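You operate a simulated robot arm through the tools that you are given. There is no shell and no other tool. Be economical: measure what you need, move in short steps, check, and stop when the job is done.

You are at the controls of a simulated robot arm. One attempt, no reset.

TASK
Put things in order on the island top. At the end: the yellow packet (marked "BEANS") stands on top of the blue paperback; the teal jar stands where the gold candlestick stood; the green-rim tube stands on top of the green paperback; the pink card pack (marked "CARDS") is in the small yellow bowl; the gold candlestick stands where the pink card pack stood; whatever was shut is shut again. Leave all else as you found it, and nothing knocked over.

It is judged by the outcome, as a careful person would: the job done as asked, and still so three seconds after it is handed in. It fails if anything else is knocked over, pushed out of place, dropped, spilled or broken.

THE ROBOT
A 7-joint arm with a two-finger parallel gripper, fixed in place. Base frame: the origin is at the foot of the arm, x ahead of it, y to its left, z up; the work surface is at about z = 0. Readings come in m, rad, newtons and seconds.
With the tool pointing down near the work surface it reaches from about 0.22 to 0.58 m from the base axis. Its first joint turns from -1.152 to 1.152 rad. Payload 2.5 kg.
The tool frame sits at the grasp point between the pads (the TCP): z along the fingers, y along the line on which they close. The tips reach 0.023 m beyond it. The gripper opens to 0.094 m. The fingers are 0.038 m wide and 0.01 m thick; the gripper's body (0.054 by 0.096 m) begins 0.039 m behind the TCP.
Orientation is that of the tool frame in the base frame, as a unit quaternion [w, x, y, z]. With the fingers straight down and closing along the base's y, the tool's x points along the base's -x, its y along +y and its z along -z.

THE INTERFACE
- The arm moves only by the tool play_rows. Its argument "steps" is a list of rows, each a list of 3 entries, a list of its own where there are three numbers: the gripper command, from -1 (fully open) to 1 (shut), values between in proportion, then the shift along the tool's x, y, z in m, then the turn, a rotation vector about the tool's x, y, z in rad. In form: [[grip, [tx, ty, tz], [wx, wy, wz]], ...]. A call has 1 to 10 rows; each row is the pose to reach, as a shift and turn from the pose commanded when the call began, along the tool's axes at that moment. Each row takes 0.2 s and may step no farther than 0.05 m and 0.15 rad from the row before; otherwise, or with a gripper value out of range, the whole call is refused. Where a pose cannot be reached the arm comes as near as it can. A force on the tool above 40 N (or 10 N above the force at the start of the call, whichever is more), or a blocked arm, ends the call early, and 0.2 s more pass. Each finger travels about 0.108 m/s and halts on what it meets, pressing with about 21 N; the grip force reading is that of the motor and also rises with nothing between the fingers. The clock runs only during rows and for 0.2 s after the last one: add rows that repeat a pose to give the fingers time. The reply holds the time, the measured pose of the TCP, the force on the tool along the base axes, the opening and the grip force, in the units named above and with some noise, and new pictures: "views" is both (left out), scene, wrist or none.
- Cameras (640 x 400 px; columns grow to the right, rows downward): "scene" is fixed at [0.1332, -0.4329, 0.5251]; the picture's right is [0.59, -0.81, 0.00], its down [-0.60, -0.44, -0.67] and it looks along [0.54, 0.39, -0.75] (base axes); focal length 290 px, centre (320, 200). "wrist" rides on the gripper at [0.086, 0.016, -0.074] in the tool frame; the picture's right is [-0.18, 0.98, 0.00], its down [-0.58, -0.11, -0.81] and it looks along [-0.79, -0.15, 0.59] (tool axes); focal length 243 px, centre (320, 200).
- probe_pixels(camera, pixels): for up to 12 pixels [column, row] of the newest picture of that camera ("zoom" is the newest enlarged one), the place [x, y, z] in the base frame of the surface seen there, good to about 0.003 m. No time passes.
- close_up(camera, box): a new picture of the part [left, top, right, bottom] of that camera's present view, enlarged. No time passes.
- sign_off(): hands the job in; it is judged then, once.

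Work in short steps. Measure before you move; look again where a grasp or a placing could have gone wrong, and mend it. You have 80 turns and 170 pictures in all, those below and enlarged ones among them. Open the gripper and draw the arm clear of the work before you hand the job in, unless the task says otherwise; then end with one line.

The tools are called after ">>>" by a JSON object that holds its "fn" and its "kwargs". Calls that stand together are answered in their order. play_rows: Moves the arm, as the interface text tells. Its arguments: {"type":"object","properties":{"steps":{"type":"array"},"views":{"type":"string","enum":["both","scene","wrist","none"]}},"required":["steps"]} The other tools are called the same way: probe_pixels (camera, pixels) gives the place of the surface under pixels of a picture; close_up (camera, box) takes an enlarged picture of a part of a camera's view; sign_off () hands the job in.

At the start:

```text
time_s: 0.0
eef_pos: [0.3734, -0.086, 0.273]
tool_rot: [0.0, 0.0, 1.0, 0.0]
force: [-0.3, -1.0, 0.3]
finger_gap: 0.094
grasp_force: 0.0
```

scene: 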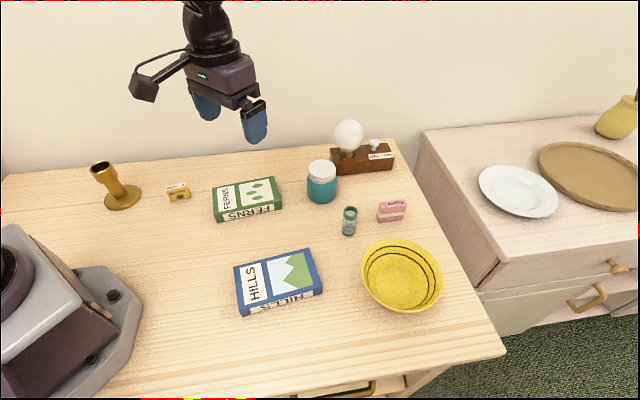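
wrist: 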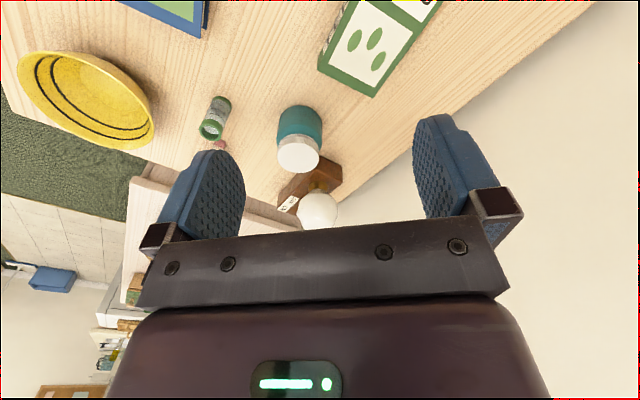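

The scene picture shows the candlestick (122,195), yellow packet (178,191), green book (247,198), teal jar (321,180), tube (349,220), cards (392,211), bowl (400,275), blue book (278,280). I measure them first.

>>> {"fn": "close_up", "kwargs": {"camera": "scene", "box": [80, 140, 290, 270]}}

>>> {"fn": "close_up", "kwargs": {"camera": "scene", "box": [280, 110, 460, 320]}}

>>> {"fn": "probe_pixels", "kwargs": {"camera": "scene", "pixels": [[100, 166], [122, 203], [176, 187], [181, 196], [214, 190], [274, 178], [281, 205], [218, 214], [321, 166], [322, 198], [350, 210], [347, 233]]}}

>>> {"fn": "probe_pixels", "kwargs": {"camera": "scene", "pixels": [[380, 204], [404, 201], [405, 207], [381, 213], [382, 221], [404, 219], [400, 280], [363, 260], [441, 285], [237, 268], [309, 251], [320, 285]]}}

```text
3.05 times, centred on (185, 205) of scene
```

zoom: 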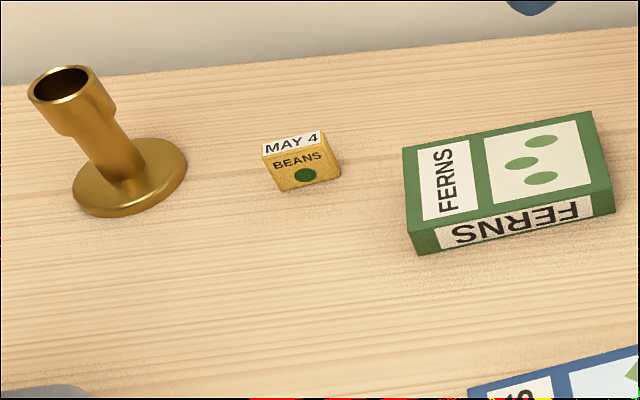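

```text
1.90 times, centred on (370, 215) of scene
```

zoom: 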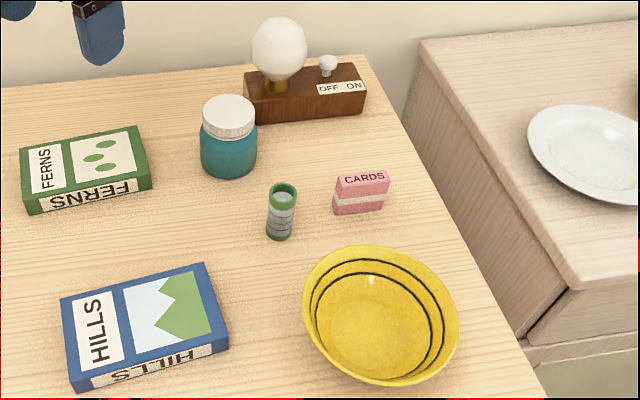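

```text
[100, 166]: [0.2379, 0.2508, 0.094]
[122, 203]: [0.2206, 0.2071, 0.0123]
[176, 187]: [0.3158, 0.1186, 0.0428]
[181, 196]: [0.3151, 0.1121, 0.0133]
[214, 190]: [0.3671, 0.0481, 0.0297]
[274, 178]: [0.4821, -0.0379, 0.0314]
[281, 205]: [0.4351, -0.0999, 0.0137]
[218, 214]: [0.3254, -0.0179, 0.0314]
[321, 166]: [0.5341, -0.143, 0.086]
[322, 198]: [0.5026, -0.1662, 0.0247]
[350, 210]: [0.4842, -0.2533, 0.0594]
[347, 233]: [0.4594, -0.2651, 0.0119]
```

```text
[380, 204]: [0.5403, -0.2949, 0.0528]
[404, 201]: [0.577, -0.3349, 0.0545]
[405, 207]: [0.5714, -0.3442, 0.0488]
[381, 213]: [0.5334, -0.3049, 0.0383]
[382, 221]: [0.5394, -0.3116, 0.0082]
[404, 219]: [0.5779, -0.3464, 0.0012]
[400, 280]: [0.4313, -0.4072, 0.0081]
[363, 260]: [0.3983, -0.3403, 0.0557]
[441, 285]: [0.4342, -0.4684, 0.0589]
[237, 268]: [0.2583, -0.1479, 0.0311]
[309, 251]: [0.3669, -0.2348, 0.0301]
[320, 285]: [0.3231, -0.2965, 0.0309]
```

I need finer measures of the objects to be grasped; I enlarge the packets and the candlestick.

>>> {"fn": "close_up", "kwargs": {"camera": "scene", "box": [365, 185, 421, 233]}}

>>> {"fn": "probe_pixels", "kwargs": {"camera": "scene", "pixels": [[91, 168], [110, 164], [100, 172], [104, 204], [140, 192], [122, 209], [121, 185], [309, 166], [335, 166], [321, 160], [321, 175], [322, 202]]}}

```text
8.33 times, centred on (393, 209) of scene
```

zoom: 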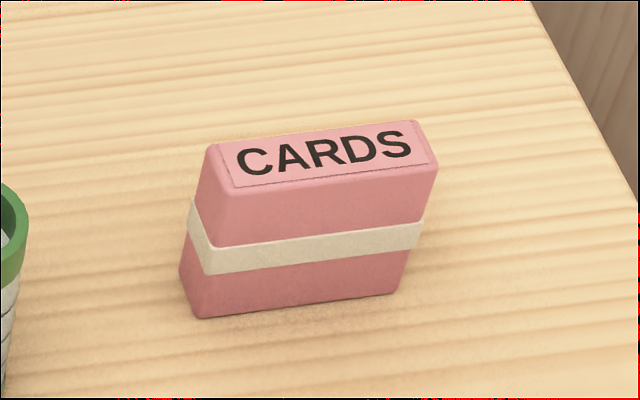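

```text
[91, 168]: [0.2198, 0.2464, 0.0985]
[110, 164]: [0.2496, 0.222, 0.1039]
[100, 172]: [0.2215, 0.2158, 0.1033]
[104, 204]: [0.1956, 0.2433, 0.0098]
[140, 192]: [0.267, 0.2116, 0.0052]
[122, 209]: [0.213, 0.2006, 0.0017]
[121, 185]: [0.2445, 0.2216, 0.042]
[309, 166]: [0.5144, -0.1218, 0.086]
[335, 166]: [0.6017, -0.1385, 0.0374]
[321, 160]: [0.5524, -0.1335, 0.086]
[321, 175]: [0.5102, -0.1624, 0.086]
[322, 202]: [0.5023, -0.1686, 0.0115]
```

>>> {"fn": "probe_pixels", "kwargs": {"camera": "zoom", "pixels": [[212, 147], [225, 184], [432, 166], [415, 124], [325, 155], [202, 270], [200, 312], [395, 288], [320, 250], [325, 200]]}}

>>> {"fn": "close_up", "kwargs": {"camera": "scene", "box": [150, 172, 206, 207]}}

```text
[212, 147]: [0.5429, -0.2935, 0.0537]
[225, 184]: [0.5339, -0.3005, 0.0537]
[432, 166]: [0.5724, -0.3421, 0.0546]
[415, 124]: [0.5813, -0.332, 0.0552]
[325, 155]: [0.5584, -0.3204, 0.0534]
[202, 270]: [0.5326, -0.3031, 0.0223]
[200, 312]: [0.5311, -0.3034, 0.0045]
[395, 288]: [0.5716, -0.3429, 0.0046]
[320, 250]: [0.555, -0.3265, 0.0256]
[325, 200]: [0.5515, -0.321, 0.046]
```

```text
11.43 times, centred on (178, 190) of scene
```

zoom: 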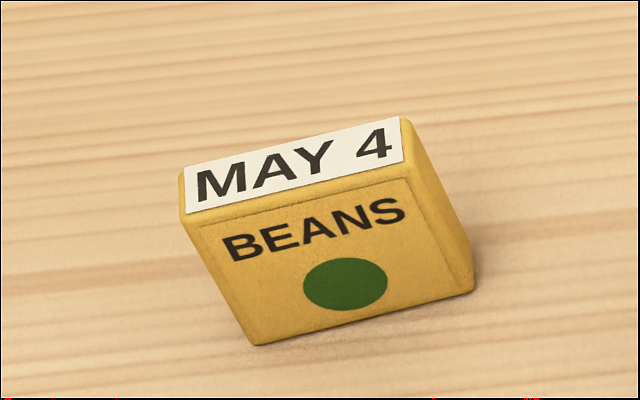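

Cards centre ≈ (0.558,-0.317), top z 0.054. Now the beans, then candlestick and jar in detail.

>>> {"fn": "probe_pixels", "kwargs": {"camera": "zoom", "pixels": [[185, 175], [190, 210], [402, 122], [402, 165], [295, 165], [255, 338], [470, 285], [330, 310], [440, 215]]}}

>>> {"fn": "close_up", "kwargs": {"camera": "scene", "box": [82, 150, 162, 220]}}

```text
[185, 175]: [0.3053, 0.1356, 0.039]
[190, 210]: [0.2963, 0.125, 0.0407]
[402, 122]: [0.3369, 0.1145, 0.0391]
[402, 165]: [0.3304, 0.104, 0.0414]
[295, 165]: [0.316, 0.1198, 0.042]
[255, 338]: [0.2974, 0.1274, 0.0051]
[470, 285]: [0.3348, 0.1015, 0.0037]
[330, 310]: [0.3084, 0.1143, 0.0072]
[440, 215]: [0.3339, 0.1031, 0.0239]
```

```text
5.71 times, centred on (122, 185) of scene
```

zoom: 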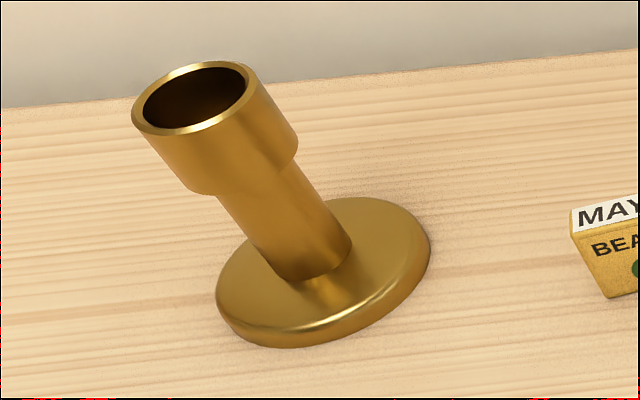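

>>> {"fn": "probe_pixels", "kwargs": {"camera": "zoom", "pixels": [[137, 110], [247, 85], [165, 132], [215, 64], [180, 185], [296, 150], [240, 180], [285, 215], [222, 300], [428, 240], [350, 202], [290, 338]]}}

>>> {"fn": "close_up", "kwargs": {"camera": "scene", "box": [296, 150, 376, 245]}}

```text
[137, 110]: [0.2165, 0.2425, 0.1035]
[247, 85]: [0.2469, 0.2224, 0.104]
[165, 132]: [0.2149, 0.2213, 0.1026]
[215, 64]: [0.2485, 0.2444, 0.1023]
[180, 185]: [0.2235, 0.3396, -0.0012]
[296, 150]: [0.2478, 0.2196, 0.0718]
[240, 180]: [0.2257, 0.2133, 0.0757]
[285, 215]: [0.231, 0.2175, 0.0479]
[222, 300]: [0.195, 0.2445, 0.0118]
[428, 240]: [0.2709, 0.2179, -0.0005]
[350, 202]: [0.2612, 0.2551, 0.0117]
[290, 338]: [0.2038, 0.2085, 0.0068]
```

```text
4.21 times, centred on (336, 198) of scene
```

zoom: 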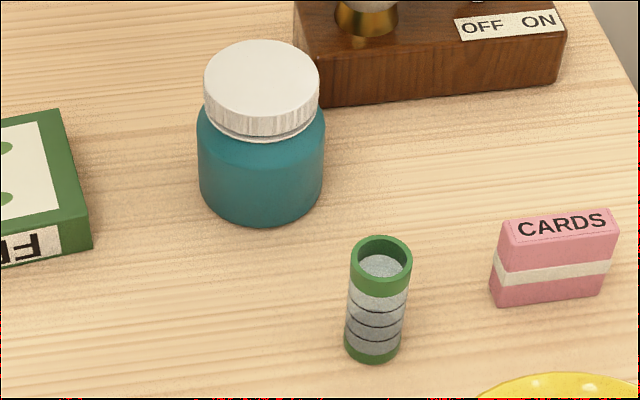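

>>> {"fn": "probe_pixels", "kwargs": {"camera": "zoom", "pixels": [[206, 85], [316, 80], [262, 43], [262, 115], [200, 180], [320, 180], [262, 220], [352, 262], [408, 258], [382, 238], [380, 275], [372, 358]]}}

>>> {"fn": "probe_pixels", "kwargs": {"camera": "scene", "pixels": [[331, 163], [331, 170], [393, 156], [393, 168], [350, 148], [348, 122], [372, 156], [376, 144], [402, 243], [398, 300], [380, 258], [405, 262]]}}

```text
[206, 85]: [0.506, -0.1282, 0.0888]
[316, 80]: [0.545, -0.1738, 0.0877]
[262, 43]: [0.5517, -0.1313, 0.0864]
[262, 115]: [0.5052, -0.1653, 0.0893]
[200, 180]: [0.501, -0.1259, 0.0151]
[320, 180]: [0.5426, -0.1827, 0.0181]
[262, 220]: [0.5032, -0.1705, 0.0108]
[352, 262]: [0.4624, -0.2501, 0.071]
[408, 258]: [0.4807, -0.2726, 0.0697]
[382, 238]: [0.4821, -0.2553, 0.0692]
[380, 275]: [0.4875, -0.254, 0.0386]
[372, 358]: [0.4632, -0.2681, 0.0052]
```

```text
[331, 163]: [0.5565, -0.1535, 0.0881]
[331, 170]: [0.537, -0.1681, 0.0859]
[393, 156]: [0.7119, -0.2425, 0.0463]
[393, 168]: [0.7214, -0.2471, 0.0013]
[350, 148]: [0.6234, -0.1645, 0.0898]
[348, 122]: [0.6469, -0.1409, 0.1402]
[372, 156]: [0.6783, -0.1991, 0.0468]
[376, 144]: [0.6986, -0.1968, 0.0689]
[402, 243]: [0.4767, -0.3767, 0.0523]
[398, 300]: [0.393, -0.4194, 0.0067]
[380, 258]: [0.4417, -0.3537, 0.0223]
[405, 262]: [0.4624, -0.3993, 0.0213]
```

Tube first (it stands in the way of the cards): its centre ≈ (0.472,-0.262), top z 0.07. I move above it with the gripper half open.

>>> {"fn": "play_rows", "kwargs": {"steps": [[-0.1, [-0.02, -0.035, 0.02], [0, 0, 0]], [-0.1, [-0.04, -0.07, 0.04], [0, 0, 0]], [-0.1, [-0.06, -0.105, 0.06], [0, 0, 0]], [-0.1, [-0.08, -0.14, 0.09], [0, 0, 0]], [-0.1, [-0.0986, -0.176, 0.12], [0, 0, 0]], [-0.1, [-0.0986, -0.176, 0.12], [0, 0, 0]]]}}

```text
refused: row 4 steps farther than a row can; nothing moved
```

The fourth row was a hair too long; I even the steps out.

>>> {"fn": "play_rows", "kwargs": {"steps": [[-0.1, [-0.02, -0.035, 0.024], [0, 0, 0]], [-0.1, [-0.04, -0.07, 0.048], [0, 0, 0]], [-0.1, [-0.06, -0.105, 0.072], [0, 0, 0]], [-0.1, [-0.08, -0.14, 0.096], [0, 0, 0]], [-0.1, [-0.0986, -0.176, 0.12], [0, 0, 0]], [-0.1, [-0.0986, -0.176, 0.12], [0, 0, 0]]]}}

```text
time_s: 1.4
eef_pos: [0.4729, -0.2632, 0.1522]
tool_rot: [0.001, -0.001, 1.0, 0.001]
force: [-0.3, 0.6, -0.1]
finger_gap: 0.0514
grasp_force: 0.0
```

scene: 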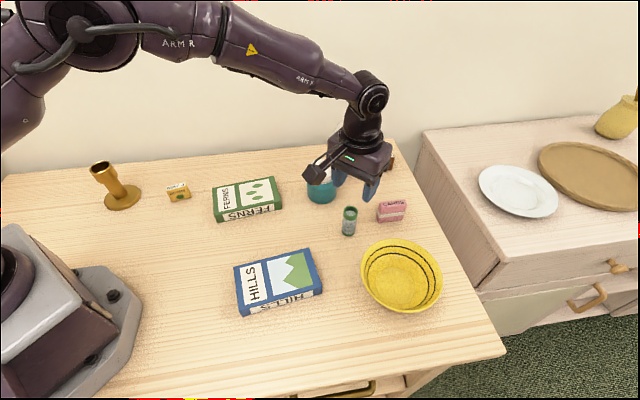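
wrist: 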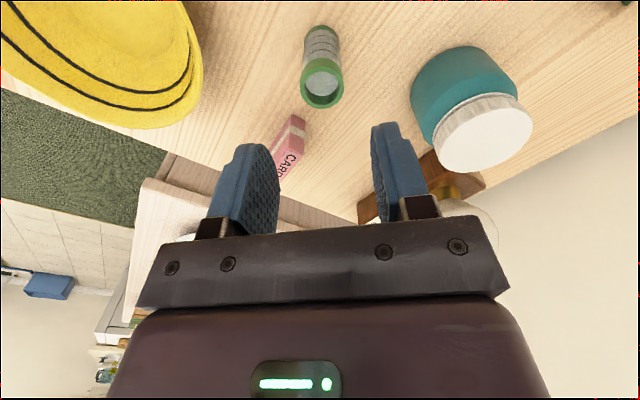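

The tube's rim is at wrist (321,85), roughly between the fingers; I check its place from here.

>>> {"fn": "probe_pixels", "kwargs": {"camera": "wrist", "pixels": [[303, 83], [341, 83], [321, 62], [322, 106]]}}

```text
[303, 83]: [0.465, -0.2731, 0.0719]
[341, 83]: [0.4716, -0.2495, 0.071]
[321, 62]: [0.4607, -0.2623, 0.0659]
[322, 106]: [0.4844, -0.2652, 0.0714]
```

Centre confirmed at about (0.472,-0.262). I go down to z≈0.045 and close.

>>> {"fn": "play_rows", "kwargs": {"steps": [[-0.1, [0, 0, 0.04], [0, 0, 0]], [-0.1, [0, 0, 0.08], [0, 0, 0]], [-0.1, [0, 0, 0.108], [0, 0, 0]], [-0.1, [0, 0, 0.108], [0, 0, 0]], [0.6, [0, 0, 0.108], [0, 0, 0]], [0.6, [0, 0, 0.108], [0, 0, 0]]]}}

```text
time_s: 2.8
eef_pos: [0.4727, -0.2615, 0.0444]
tool_rot: [0.0, -0.001, 1.0, 0.0]
force: [-0.9, -0.4, -0.4]
finger_gap: 0.0286
grasp_force: 20.9
```

scene: 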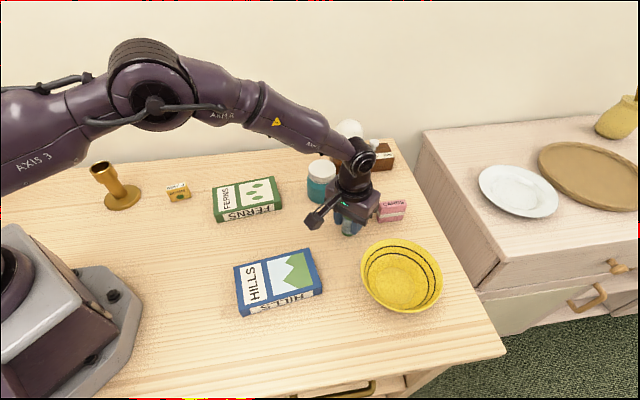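
wrist: 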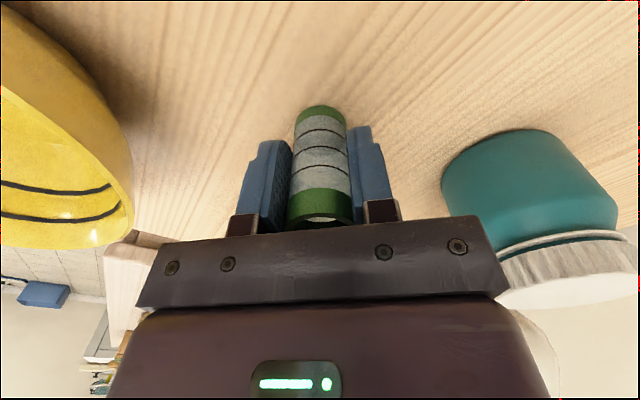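

Gap 0.0286 with 21 N: the tube is held. I lift it 0.08 and carry it over the green book centre (0.404,-0.027).

>>> {"fn": "play_rows", "kwargs": {"steps": [[0.6, [0, 0, -0.04], [0, 0, 0]], [0.6, [0, 0, -0.08], [0, 0, 0]], [0.6, [0.014, 0.045, -0.08], [0, 0, 0]], [0.6, [0.028, 0.092, -0.08], [0, 0, 0]], [0.6, [0.042, 0.139, -0.08], [0, 0, 0]], [0.6, [0.056, 0.186, -0.08], [0, 0, 0]], [0.6, [0.0687, 0.2345, -0.08], [0, 0, 0]], [0.6, [0.0687, 0.2345, -0.08], [0, 0, 0]]]}}

```text
refused: row 7 steps farther than a row can; nothing moved
```

The last step is slightly too long; I split it.

>>> {"fn": "play_rows", "kwargs": {"steps": [[0.6, [0, 0, -0.04], [0, 0, 0]], [0.6, [0, 0, -0.08], [0, 0, 0]], [0.6, [0.012, 0.04, -0.08], [0, 0, 0]], [0.6, [0.024, 0.08, -0.08], [0, 0, 0]], [0.6, [0.036, 0.12, -0.08], [0, 0, 0]], [0.6, [0.048, 0.16, -0.08], [0, 0, 0]], [0.6, [0.06, 0.2, -0.08], [0, 0, 0]], [0.6, [0.0687, 0.2345, -0.08], [0, 0, 0]], [0.6, [0.0687, 0.2345, -0.08], [0, 0, 0]]]}}

```text
time_s: 4.8
eef_pos: [0.4031, -0.0277, 0.1251]
tool_rot: [0.0, 0.0, 1.0, -0.001]
force: [0.1, -0.4, -0.1]
finger_gap: 0.0286
grasp_force: 21.3
```

scene: 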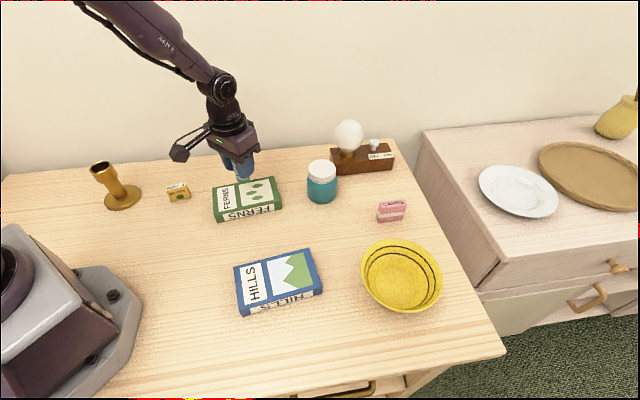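
wrist: 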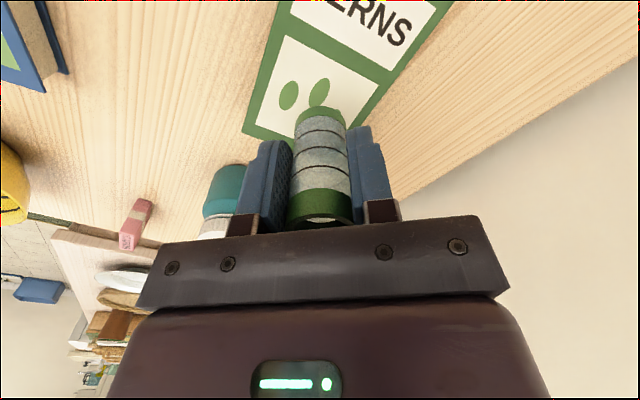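

The tube hangs over the book. I lower it until its foot meets the cover (TCP z≈0.0755).

>>> {"fn": "play_rows", "kwargs": {"steps": [[0.6, [0, 0, 0.025], [0, 0, 0]], [0.6, [0, 0, 0.04], [0, 0, 0]], [0.6, [0, 0, 0.0485], [0, 0, 0]], [0.6, [0, 0, 0.0485], [0, 0, 0]]]}}

```text
time_s: 5.8
eef_pos: [0.4026, -0.0269, 0.0756]
tool_rot: [0.0, 0.0, 1.0, 0.0]
force: [-0.9, -0.3, 0.5]
finger_gap: 0.0286
grasp_force: 20.5
```

scene: 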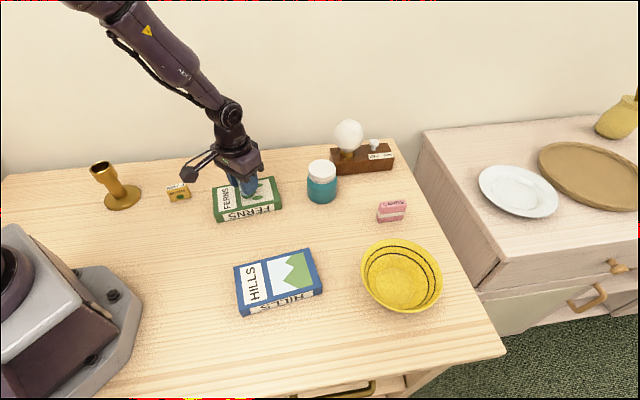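
wrist: 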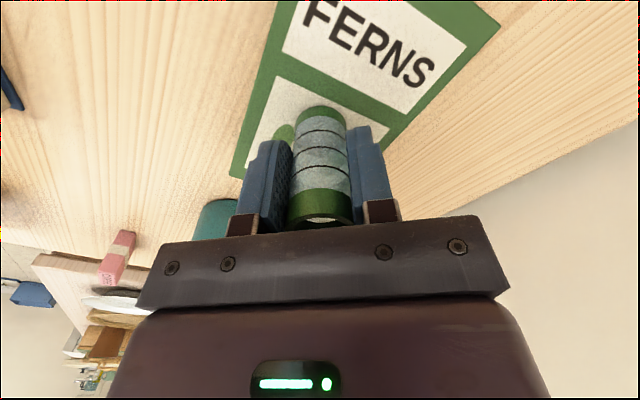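

The force barely changed; I ease down 1.5 mm more before letting go.

>>> {"fn": "play_rows", "kwargs": {"steps": [[0.6, [0, 0, 0.0008], [0, 0, 0]], [0.6, [0, 0, 0.0015], [0, 0, 0]], [0.6, [0, 0, 0.0015], [0, 0, 0]]], "views": "none"}}

```text
time_s: 6.6
eef_pos: [0.4038, -0.0252, 0.0752]
tool_rot: [0.0, 0.0, 1.0, -0.001]
force: [-1.0, -0.6, -0.5]
finger_gap: 0.0289
grasp_force: 20.8
```

>>> {"fn": "play_rows", "kwargs": {"steps": [[0.6, [0, 0, 0.001], [0, 0, 0]], [0.6, [0, 0, 0.002], [0, 0, 0]], [0.6, [0, 0, 0.002], [0, 0, 0]]], "views": "wrist"}}

>>> {"fn": "close_up", "kwargs": {"camera": "scene", "box": [200, 140, 300, 230]}}

```text
time_s: 7.4
eef_pos: [0.4046, -0.0273, 0.0741]
tool_rot: [0.0, 0.0, 1.0, 0.001]
force: [-1.5, 1.8, 15.0]
finger_gap: 0.0285
grasp_force: 21.4
```

wrist: 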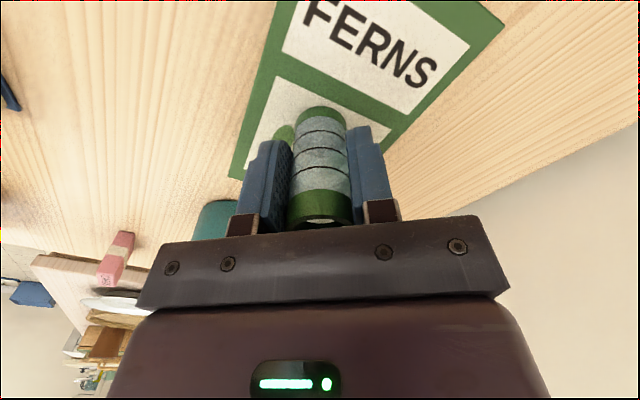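

```text
4.44 times, centred on (250, 185) of scene
```

zoom: 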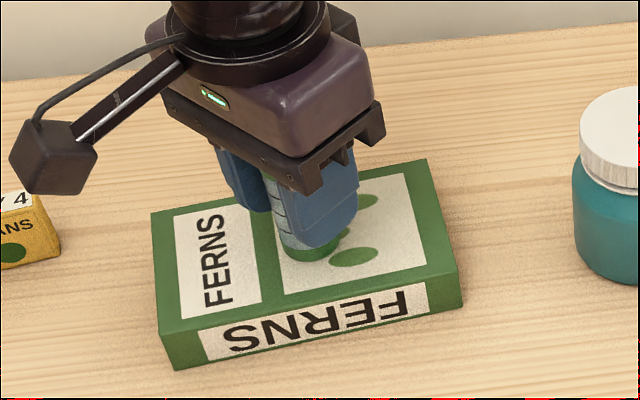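

15 N upward: the foot rests on the cover. I back off half a millimetre, open and rise.

>>> {"fn": "play_rows", "kwargs": {"steps": [[0.6, [0, 0, -0.0008], [0, 0, 0]], [0.3, [0, 0, -0.0008], [0, 0, 0]], [-0.1, [0, 0, -0.0008], [0, 0, 0]], [-0.1, [0, 0, -0.0008], [0, 0, 0]], [-0.1, [0, 0, -0.04], [0, 0, 0]], [-0.1, [0, 0, -0.08], [0, 0, 0]], [-0.1, [0, 0, -0.12], [0, 0, 0]], [-0.1, [0, 0, -0.12], [0, 0, 0]]]}}

```text
time_s: 9.2
eef_pos: [0.4017, -0.0251, 0.1959]
tool_rot: [0.0, -0.001, 1.0, -0.001]
force: [0.6, -0.3, 0.9]
finger_gap: 0.0519
grasp_force: 0.0
```

scene: 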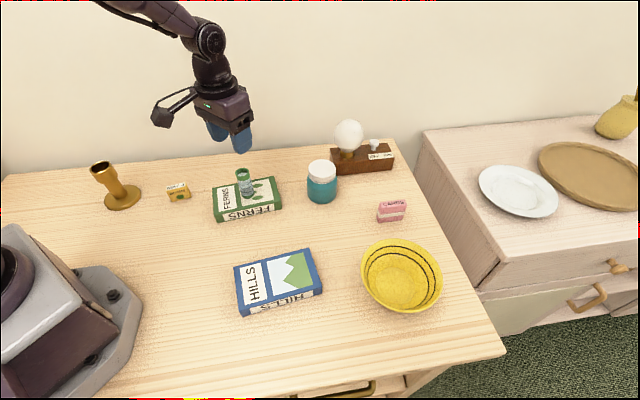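
wrist: 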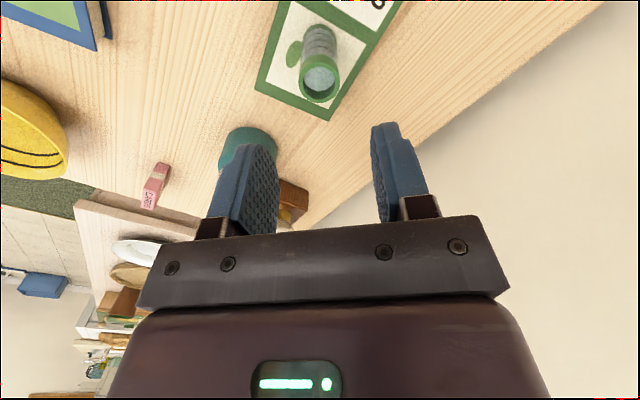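

The tube stands on the book. Next the cards at (0.558,-0.317), thin side along 44.5°: I move above them with a yaw of -45.5° and see how far the upright tool reaches.

>>> {"fn": "play_rows", "kwargs": {"steps": [[-0.1, [-0.022, -0.0414, 0.003], [0, 0, 0.1134]], [-0.1, [-0.044, -0.0828, 0.006], [0, 0, 0.2268]], [-0.1, [-0.066, -0.1242, 0.009], [0, 0, 0.3403]], [-0.1, [-0.088, -0.1656, 0.012], [0, 0, 0.4537]], [-0.1, [-0.11, -0.207, 0.015], [0, 0, 0.5671]], [-0.1, [-0.132, -0.2484, 0.018], [0, 0, 0.6806]], [-0.1, [-0.1545, -0.2895, 0.021], [0, 0, 0.794]], [-0.1, [-0.1545, -0.2895, 0.021], [0, 0, 0.794]]]}}

```text
time_s: 11.0
eef_pos: [0.5249, -0.2932, 0.173]
tool_rot: [0.0, 0.386, 0.922, -0.001]
force: [-0.7, 0.1, -0.2]
finger_gap: 0.0514
grasp_force: 0.1
out of reach, approached as far as the arm can: row 7, 8
```

scene: 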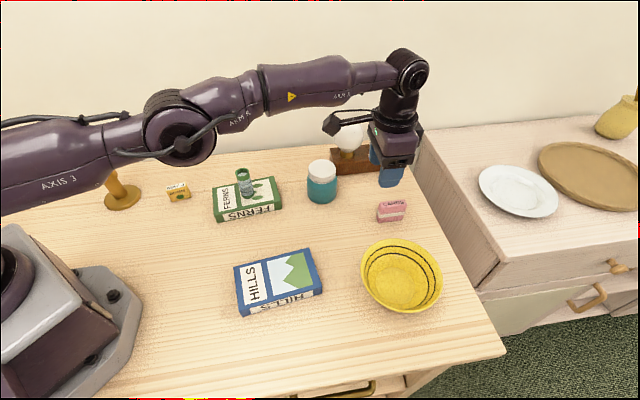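
wrist: 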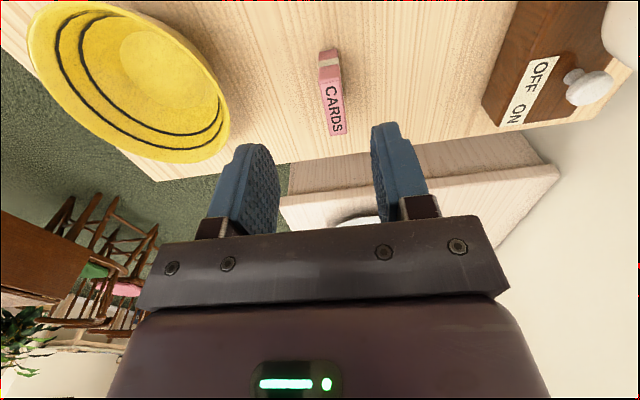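

Upright it stops at r≈0.60, 4 cm short. I tilt the fingers outward by 25° (in the plane of the card faces, about tool y) at the same height.

>>> {"fn": "play_rows", "kwargs": {"steps": [[-0.1, [0, 0, 0], [0, -0.145, 0]], [-0.1, [0, 0, 0], [0, -0.29, 0]], [-0.1, [0, 0, 0], [0, -0.436, 0]], [-0.1, [0, 0, 0], [0, -0.436, 0]]]}}

```text
time_s: 12.0
eef_pos: [0.5236, -0.2907, 0.1719]
tool_rot: [0.201, 0.377, 0.9, -0.084]
force: [0.9, 0.3, 0.0]
finger_gap: 0.0516
grasp_force: 0.1
```

scene: 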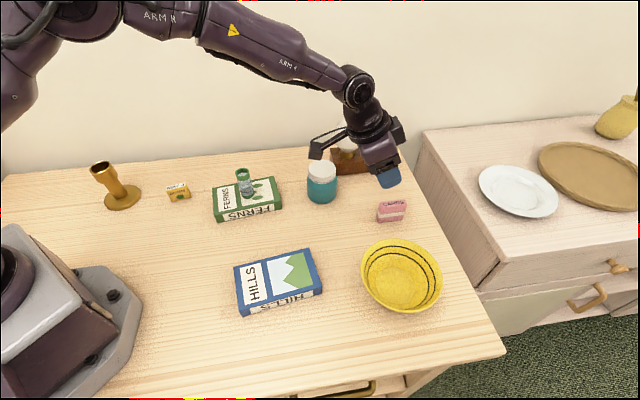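
wrist: 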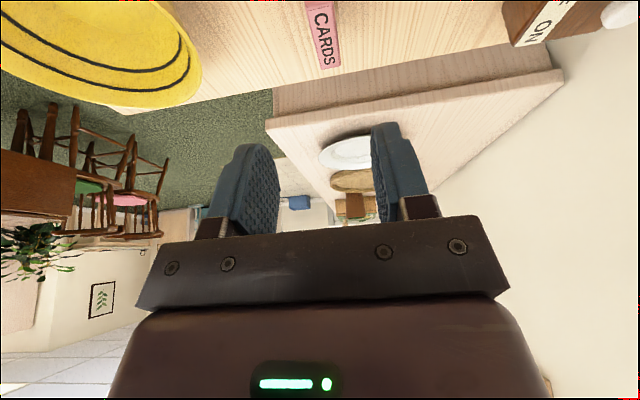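

The commanded pose was clipped, so I plan from (0.524,-0.291,0.172) with the 25° tilt. I shift to above the cards at z≈0.10.

>>> {"fn": "play_rows", "kwargs": {"steps": [[-0.1, [-0.004, 0.003, 0.0415], [0, 0, 0]], [-0.1, [-0.008, 0.006, 0.0831], [0, 0, 0]], [-0.1, [-0.008, 0.006, 0.0831], [0, 0, 0]]]}}

```text
time_s: 12.8
eef_pos: [0.5576, -0.3172, 0.099]
tool_rot: [0.2, 0.378, 0.9, -0.084]
force: [-0.5, -1.0, 0.8]
finger_gap: 0.0517
grasp_force: 0.1
```

scene: 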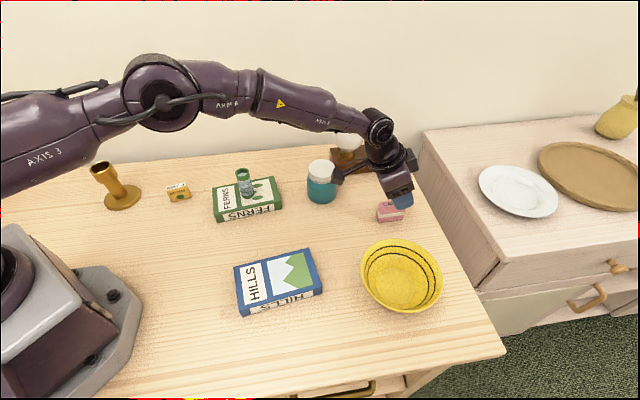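
wrist: 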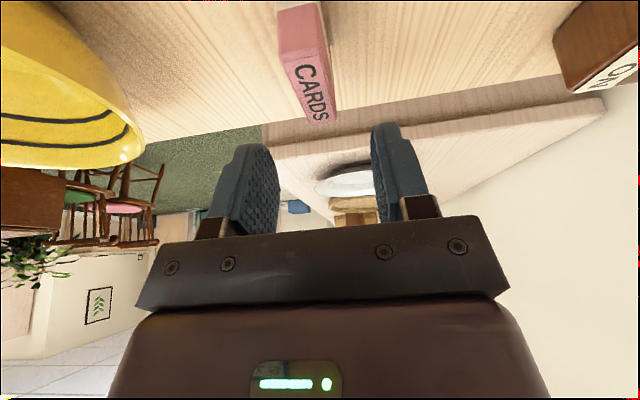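

I'm over the cards; I verify their edges from the wrist camera before going down.

>>> {"fn": "probe_pixels", "kwargs": {"camera": "wrist", "pixels": [[279, 58], [322, 42], [310, 120], [335, 115], [308, 82]]}}

>>> {"fn": "close_up", "kwargs": {"camera": "scene", "box": [290, 100, 430, 240]}}

```text
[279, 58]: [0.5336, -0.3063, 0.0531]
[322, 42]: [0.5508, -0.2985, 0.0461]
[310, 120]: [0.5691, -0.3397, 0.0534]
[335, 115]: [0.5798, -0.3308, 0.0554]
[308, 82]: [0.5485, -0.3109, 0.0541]
```

```text
2.86 times, centred on (360, 170) of scene
```

zoom: 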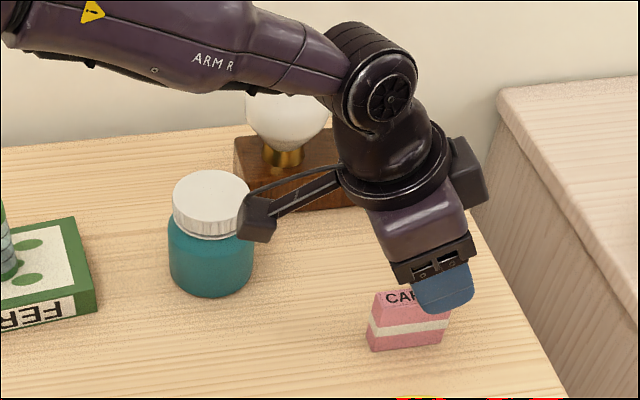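

Cards' centre matches; camera block clears the jar by about 2 cm. I go down to z≈0.042 and close.

>>> {"fn": "play_rows", "kwargs": {"steps": [[-0.1, [0.0125, 0, 0.0263], [0, 0, 0]], [-0.1, [0.0245, 0, 0.0526], [0, 0, 0]], [-0.1, [0.0245, 0, 0.0526], [0, 0, 0]], [0.9, [0.0245, 0, 0.0526], [0, 0, 0]], [0.9, [0.0245, 0, 0.0526], [0, 0, 0]]]}}

```text
time_s: 14.0
eef_pos: [0.5591, -0.3193, 0.0425]
tool_rot: [0.2, 0.377, 0.901, -0.083]
force: [-0.3, -0.7, 0.5]
finger_gap: 0.0174
grasp_force: 21.1
```

scene: 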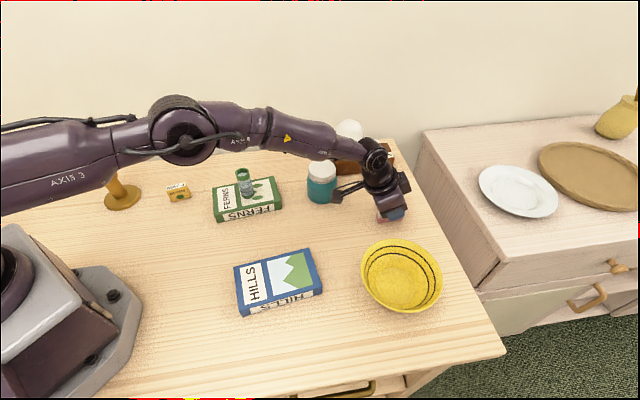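
wrist: 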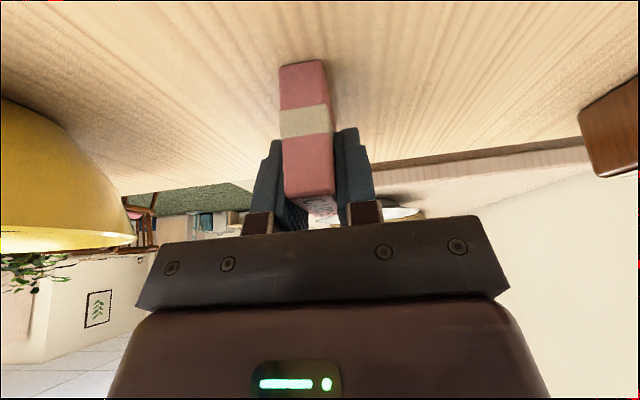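

Cards held (gap 0.0174). I lift them and carry them over the bowl centre (0.415,-0.405).

>>> {"fn": "play_rows", "kwargs": {"steps": [[0.9, [-0.019, 0, -0.0408], [0, 0, 0]], [0.9, [-0.0338, 0, -0.0725], [0, 0, 0]], [0.9, [-0.0283, -0.0408, -0.0834], [0, 0, 0]], [0.9, [-0.0228, -0.0815, -0.0942], [0, 0, 0]], [0.9, [-0.0173, -0.1223, -0.105], [0, 0, 0]], [0.9, [-0.0118, -0.163, -0.1159], [0, 0, 0]], [0.9, [-0.0118, -0.163, -0.1159], [0, 0, 0]]]}}

```text
time_s: 15.6
eef_pos: [0.4162, -0.4039, 0.1516]
tool_rot: [0.199, 0.377, 0.9, -0.084]
force: [0.2, -0.1, -0.4]
finger_gap: 0.0176
grasp_force: 20.9
```

scene: 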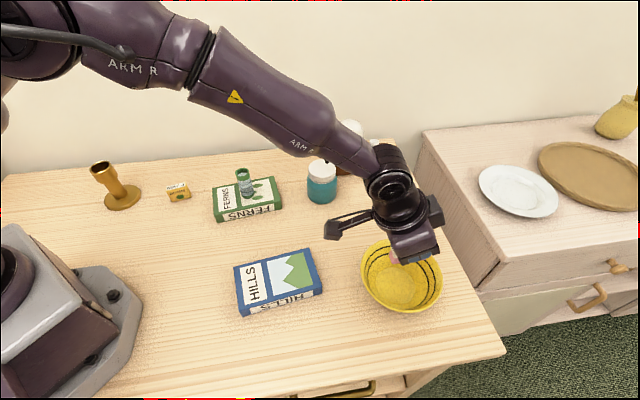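
wrist: 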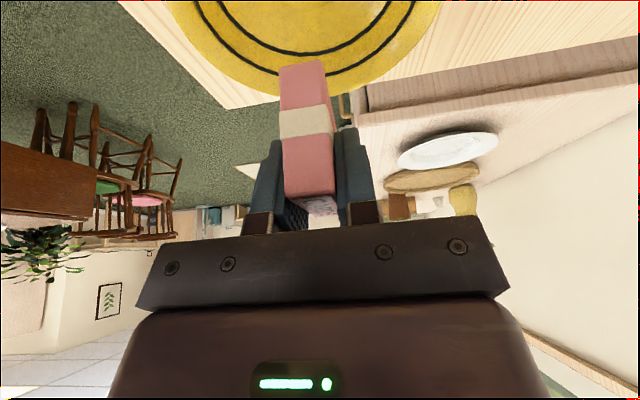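

Above the bowl. I lower the pack in small steps to TCP z≈0.058.

>>> {"fn": "play_rows", "kwargs": {"steps": [[0.9, [0.0169, 0, 0.0362], [0, 0, 0]], [0.9, [0.0317, 0, 0.068], [0, 0, 0]], [0.9, [0.0359, 0, 0.077], [0, 0, 0]], [0.9, [0.0388, 0, 0.0833], [0, 0, 0]], [0.9, [0.0397, 0, 0.0852], [0, 0, 0]]]}}

>>> {"fn": "close_up", "kwargs": {"camera": "scene", "box": [310, 180, 470, 320]}}

```text
time_s: 16.8
eef_pos: [0.415, -0.4042, 0.0578]
tool_rot: [0.199, 0.378, 0.9, -0.084]
force: [0.8, 0.3, -0.6]
finger_gap: 0.0175
grasp_force: 21.3
```

scene: 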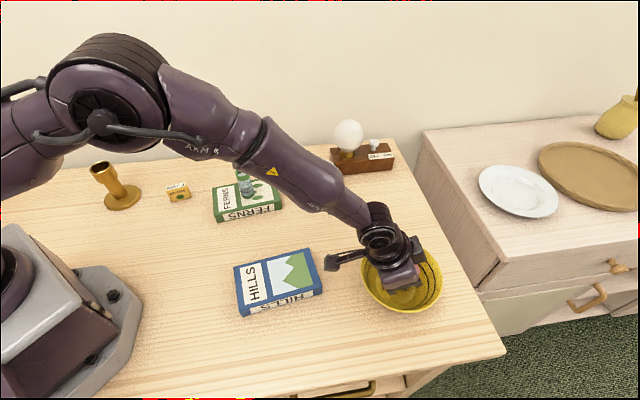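
wrist: 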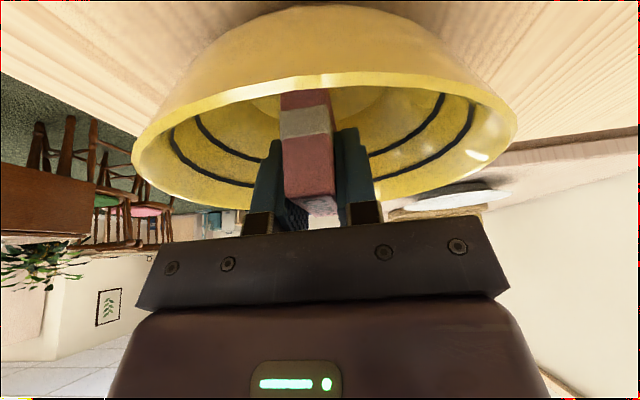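

```text
2.86 times, centred on (390, 250) of scene
```

zoom: 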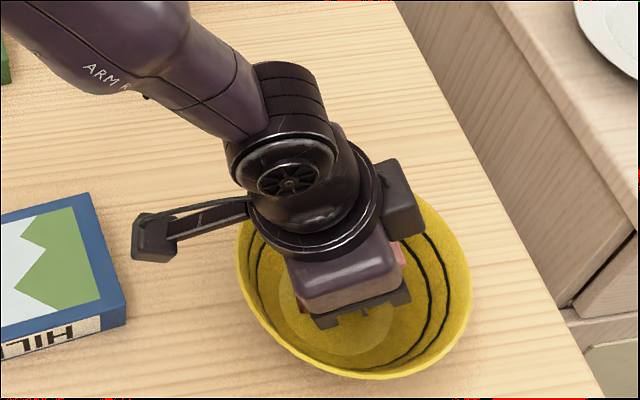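

Well centred and no contact yet. I ease down a few more millimetres until the pack touches the bowl floor.

>>> {"fn": "play_rows", "kwargs": {"steps": [[0.9, [0.0008, 0, 0.0018], [0, 0, 0]], [0.9, [0.0017, 0, 0.0036], [0, 0, 0]], [0.9, [0.0025, 0, 0.0054], [0, 0, 0]], [0.9, [0.0025, 0, 0.0054], [0, 0, 0]]], "views": "none"}}

```text
time_s: 17.8
eef_pos: [0.4158, -0.4053, 0.0519]
tool_rot: [0.2, 0.377, 0.9, -0.084]
force: [-0.5, 0.2, -0.7]
finger_gap: 0.0174
grasp_force: 21.0
```

>>> {"fn": "play_rows", "kwargs": {"steps": [[0.9, [0.0004, 0, 0.0009], [0, 0, 0]], [0.9, [0.0008, 0, 0.0018], [0, 0, 0]], [0.9, [0.0008, 0, 0.0018], [0, 0, 0]]], "views": "none"}}

```text
time_s: 18.6
eef_pos: [0.4145, -0.4062, 0.0494]
tool_rot: [0.2, 0.377, 0.9, -0.084]
force: [-0.5, -0.4, -0.5]
finger_gap: 0.0173
grasp_force: 20.9
```

>>> {"fn": "play_rows", "kwargs": {"steps": [[0.9, [0.0004, 0, 0.0009], [0, 0, 0]], [0.9, [0.0008, 0, 0.0018], [0, 0, 0]], [0.9, [0.0008, 0, 0.0018], [0, 0, 0]]], "views": "none"}}

```text
time_s: 19.4
eef_pos: [0.4155, -0.4047, 0.0481]
tool_rot: [0.2, 0.378, 0.9, -0.084]
force: [-0.6, 0.2, 2.4]
finger_gap: 0.0173
grasp_force: 21.0
```

Light contact (2.4 N). I open only to ~0.035 so the fingers don't touch the bowl wall, and rise straight up.

>>> {"fn": "play_rows", "kwargs": {"steps": [[0.45, [0, 0, 0], [0, 0, 0]], [0.3, [0, 0, 0], [0, 0, 0]], [0.3, [0, 0, 0], [0, 0, 0]], [0.3, [-0.0127, 0, -0.0272], [0, 0, 0]], [0.3, [-0.0296, 0, -0.0634], [0, 0, 0]], [0.3, [-0.0465, 0, -0.0997], [0, 0, 0]], [0.3, [-0.0465, 0, -0.0997], [0, 0, 0]]]}}

>>> {"fn": "close_up", "kwargs": {"camera": "scene", "box": [310, 180, 470, 320]}}

```text
time_s: 21.0
eef_pos: [0.4118, -0.4049, 0.1586]
tool_rot: [0.2, 0.377, 0.9, -0.083]
force: [-0.2, -0.2, 0.3]
finger_gap: 0.0329
grasp_force: 0.1
```

scene: 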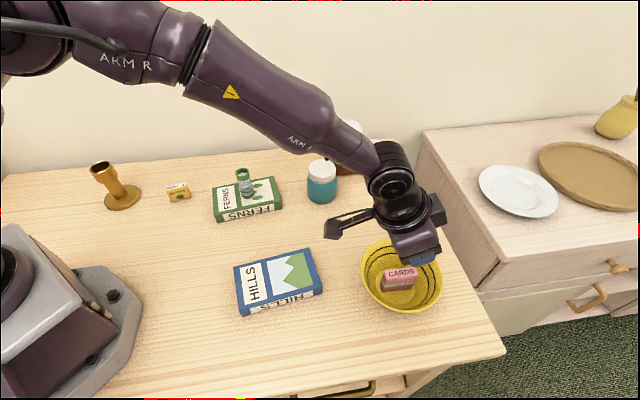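
wrist: 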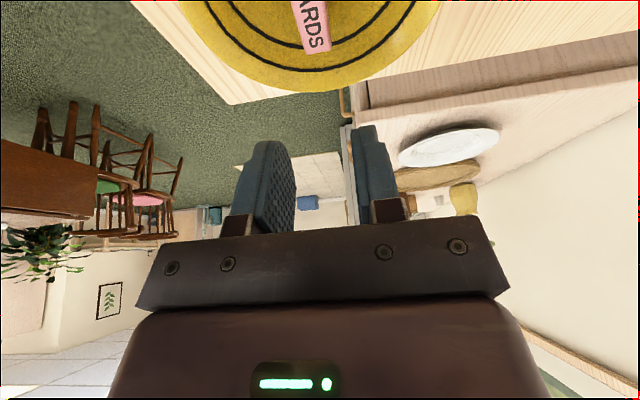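

```text
2.86 times, centred on (390, 250) of scene
```

zoom: 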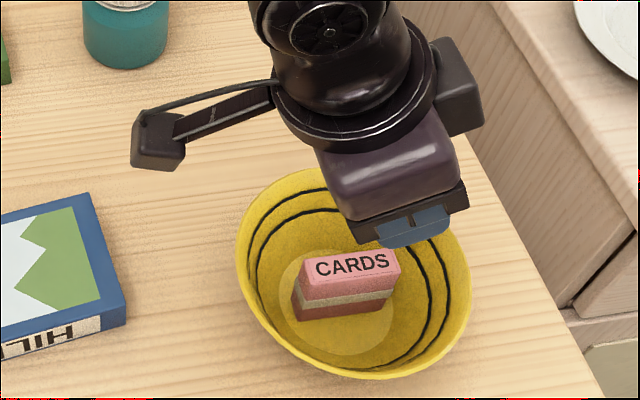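

The pack stands in the bowl. Now the candlestick at (0.232,0.233): I sweep over at safe height, keeping the 25° tilt (needed at its far goal) and turning the yaw back; first half.

>>> {"fn": "play_rows", "kwargs": {"steps": [[0.3, [0.0359, 0.0226, -0.0215], [-0.0477, 0, -0.1023]], [0.0, [0.0718, 0.0452, -0.043], [-0.0954, 0, -0.2046]], [-0.5, [0.1077, 0.0678, -0.0645], [-0.1431, 0, -0.3069]], [-0.5, [0.1436, 0.0904, -0.086], [-0.1908, 0, -0.4092]], [-0.5, [0.1795, 0.113, -0.1075], [-0.2385, 0, -0.5115]], [-0.5, [0.2154, 0.1356, -0.129], [-0.2862, 0, -0.6138]], [-0.5, [0.2513, 0.1582, -0.1505], [-0.3339, 0, -0.7161]], [-0.5, [0.2513, 0.1582, -0.1505], [-0.3339, 0, -0.7161]]], "views": "scene"}}

```text
time_s: 22.8
eef_pos: [0.3231, -0.0878, 0.1894]
tool_rot: [0.217, 0.001, 0.976, 0.0]
force: [0.2, 0.2, 0.0]
finger_gap: 0.0704
grasp_force: 0.0
```

scene: 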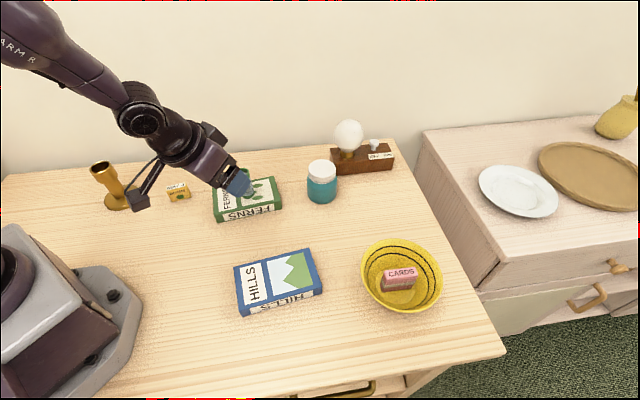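

Midway, all clear. Second half of the sweep to above the candlestick.

>>> {"fn": "play_rows", "kwargs": {"steps": [[-0.5, [0.01, 0.0456, -0.0094], [-0.0477, 0, -0.1023]], [-0.5, [0.02, 0.0912, -0.0188], [-0.0954, 0, -0.2046]], [-0.5, [0.03, 0.1368, -0.0282], [-0.1431, 0, -0.3069]], [-0.5, [0.04, 0.1824, -0.0376], [-0.1908, 0, -0.4092]], [-0.5, [0.05, 0.228, -0.047], [-0.2385, 0, -0.5115]], [-0.5, [0.06, 0.2736, -0.0564], [-0.2862, 0, -0.6138]], [-0.5, [0.07, 0.3192, -0.0658], [-0.3339, 0, -0.7161]], [-0.5, [0.07, 0.3192, -0.0658], [-0.3339, 0, -0.7161]]]}}

```text
time_s: 24.6
eef_pos: [0.2331, 0.2328, 0.2202]
tool_rot: [0.2, -0.374, 0.902, 0.083]
force: [-0.3, 0.1, 0.0]
finger_gap: 0.0703
grasp_force: 0.2
```

scene: 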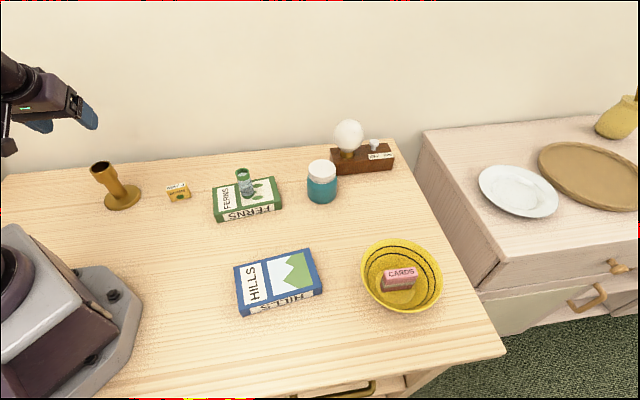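
wrist: 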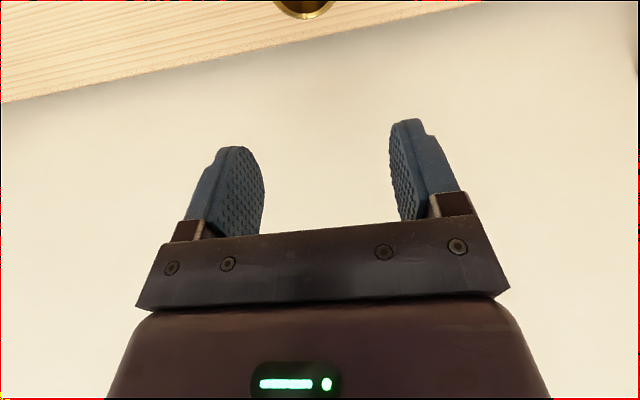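

Pose reached. The wall lies behind the candlestick, so I probe its place (and the table edge) before lowering.

>>> {"fn": "probe_pixels", "kwargs": {"camera": "scene", "pixels": [[20, 150], [60, 160], [100, 130], [150, 140], [60, 180], [150, 165]]}}

>>> {"fn": "probe_pixels", "kwargs": {"camera": "wrist", "pixels": [[320, 120], [305, 14], [320, 60], [200, 30], [420, 120]]}}

```text
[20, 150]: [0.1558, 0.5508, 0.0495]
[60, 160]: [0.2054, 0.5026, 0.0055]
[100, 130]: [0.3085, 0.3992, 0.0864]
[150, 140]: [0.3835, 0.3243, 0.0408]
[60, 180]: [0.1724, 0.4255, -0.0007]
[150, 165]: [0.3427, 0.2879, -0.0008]
```

```text
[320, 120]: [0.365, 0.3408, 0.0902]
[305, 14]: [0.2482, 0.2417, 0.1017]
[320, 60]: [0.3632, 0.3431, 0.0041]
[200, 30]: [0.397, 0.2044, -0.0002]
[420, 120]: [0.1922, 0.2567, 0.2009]
```

The wall is 17 cm off: enough room. I go down to z≈0.09 around the cup, staying open, and look.

>>> {"fn": "play_rows", "kwargs": {"steps": [[-0.5, [0.0169, 0, 0.0362], [0, 0, 0]], [-0.5, [0.0338, 0, 0.0725], [0, 0, 0]], [-0.5, [0.0465, 0, 0.0997], [0, 0, 0]], [-0.5, [0.055, 0, 0.1178], [0, 0, 0]], [-0.5, [0.055, 0, 0.1178], [0, 0, 0]]]}}

>>> {"fn": "close_up", "kwargs": {"camera": "scene", "box": [50, 110, 210, 230]}}

```text
time_s: 25.8
eef_pos: [0.2336, 0.2328, 0.0876]
tool_rot: [0.2, -0.374, 0.902, 0.083]
force: [0.7, -0.6, 0.2]
finger_gap: 0.0706
grasp_force: 0.0
```

scene: 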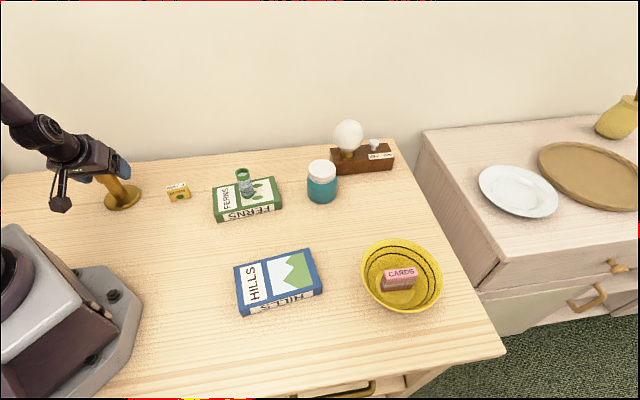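
wrist: 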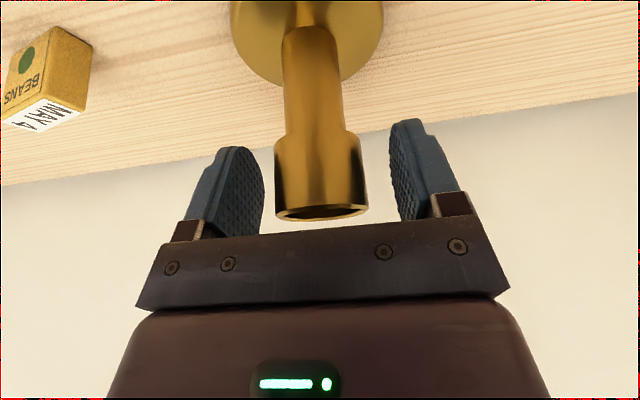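

```text
3.33 times, centred on (130, 170) of scene
```

zoom: 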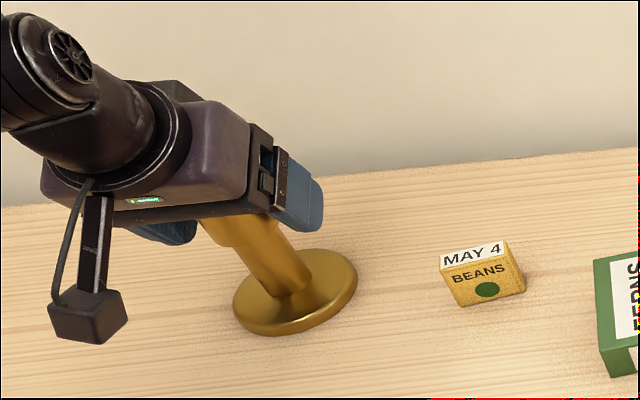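

The cup (col 275–370) lies centred between the pads. I close on it.

>>> {"fn": "play_rows", "kwargs": {"steps": [[0.0, [0, 0, 0], [0, 0, 0]], [0.5, [0, 0, 0], [0, 0, 0]], [0.5, [0, 0, 0], [0, 0, 0]]], "views": "wrist"}}

```text
time_s: 26.6
eef_pos: [0.2341, 0.2335, 0.088]
tool_rot: [0.2, -0.373, 0.902, 0.083]
force: [0.0, 0.1, -0.1]
finger_gap: 0.0417
grasp_force: 21.2
```

wrist: 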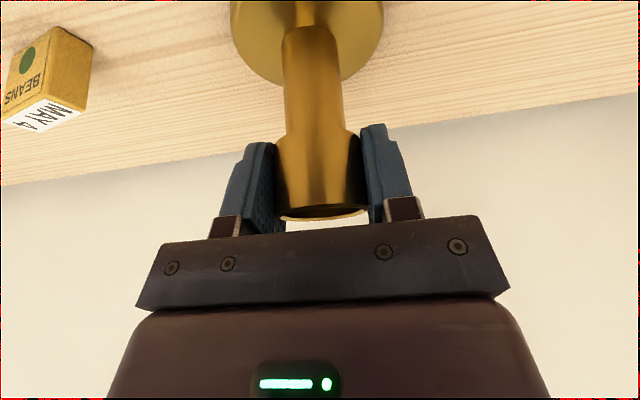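

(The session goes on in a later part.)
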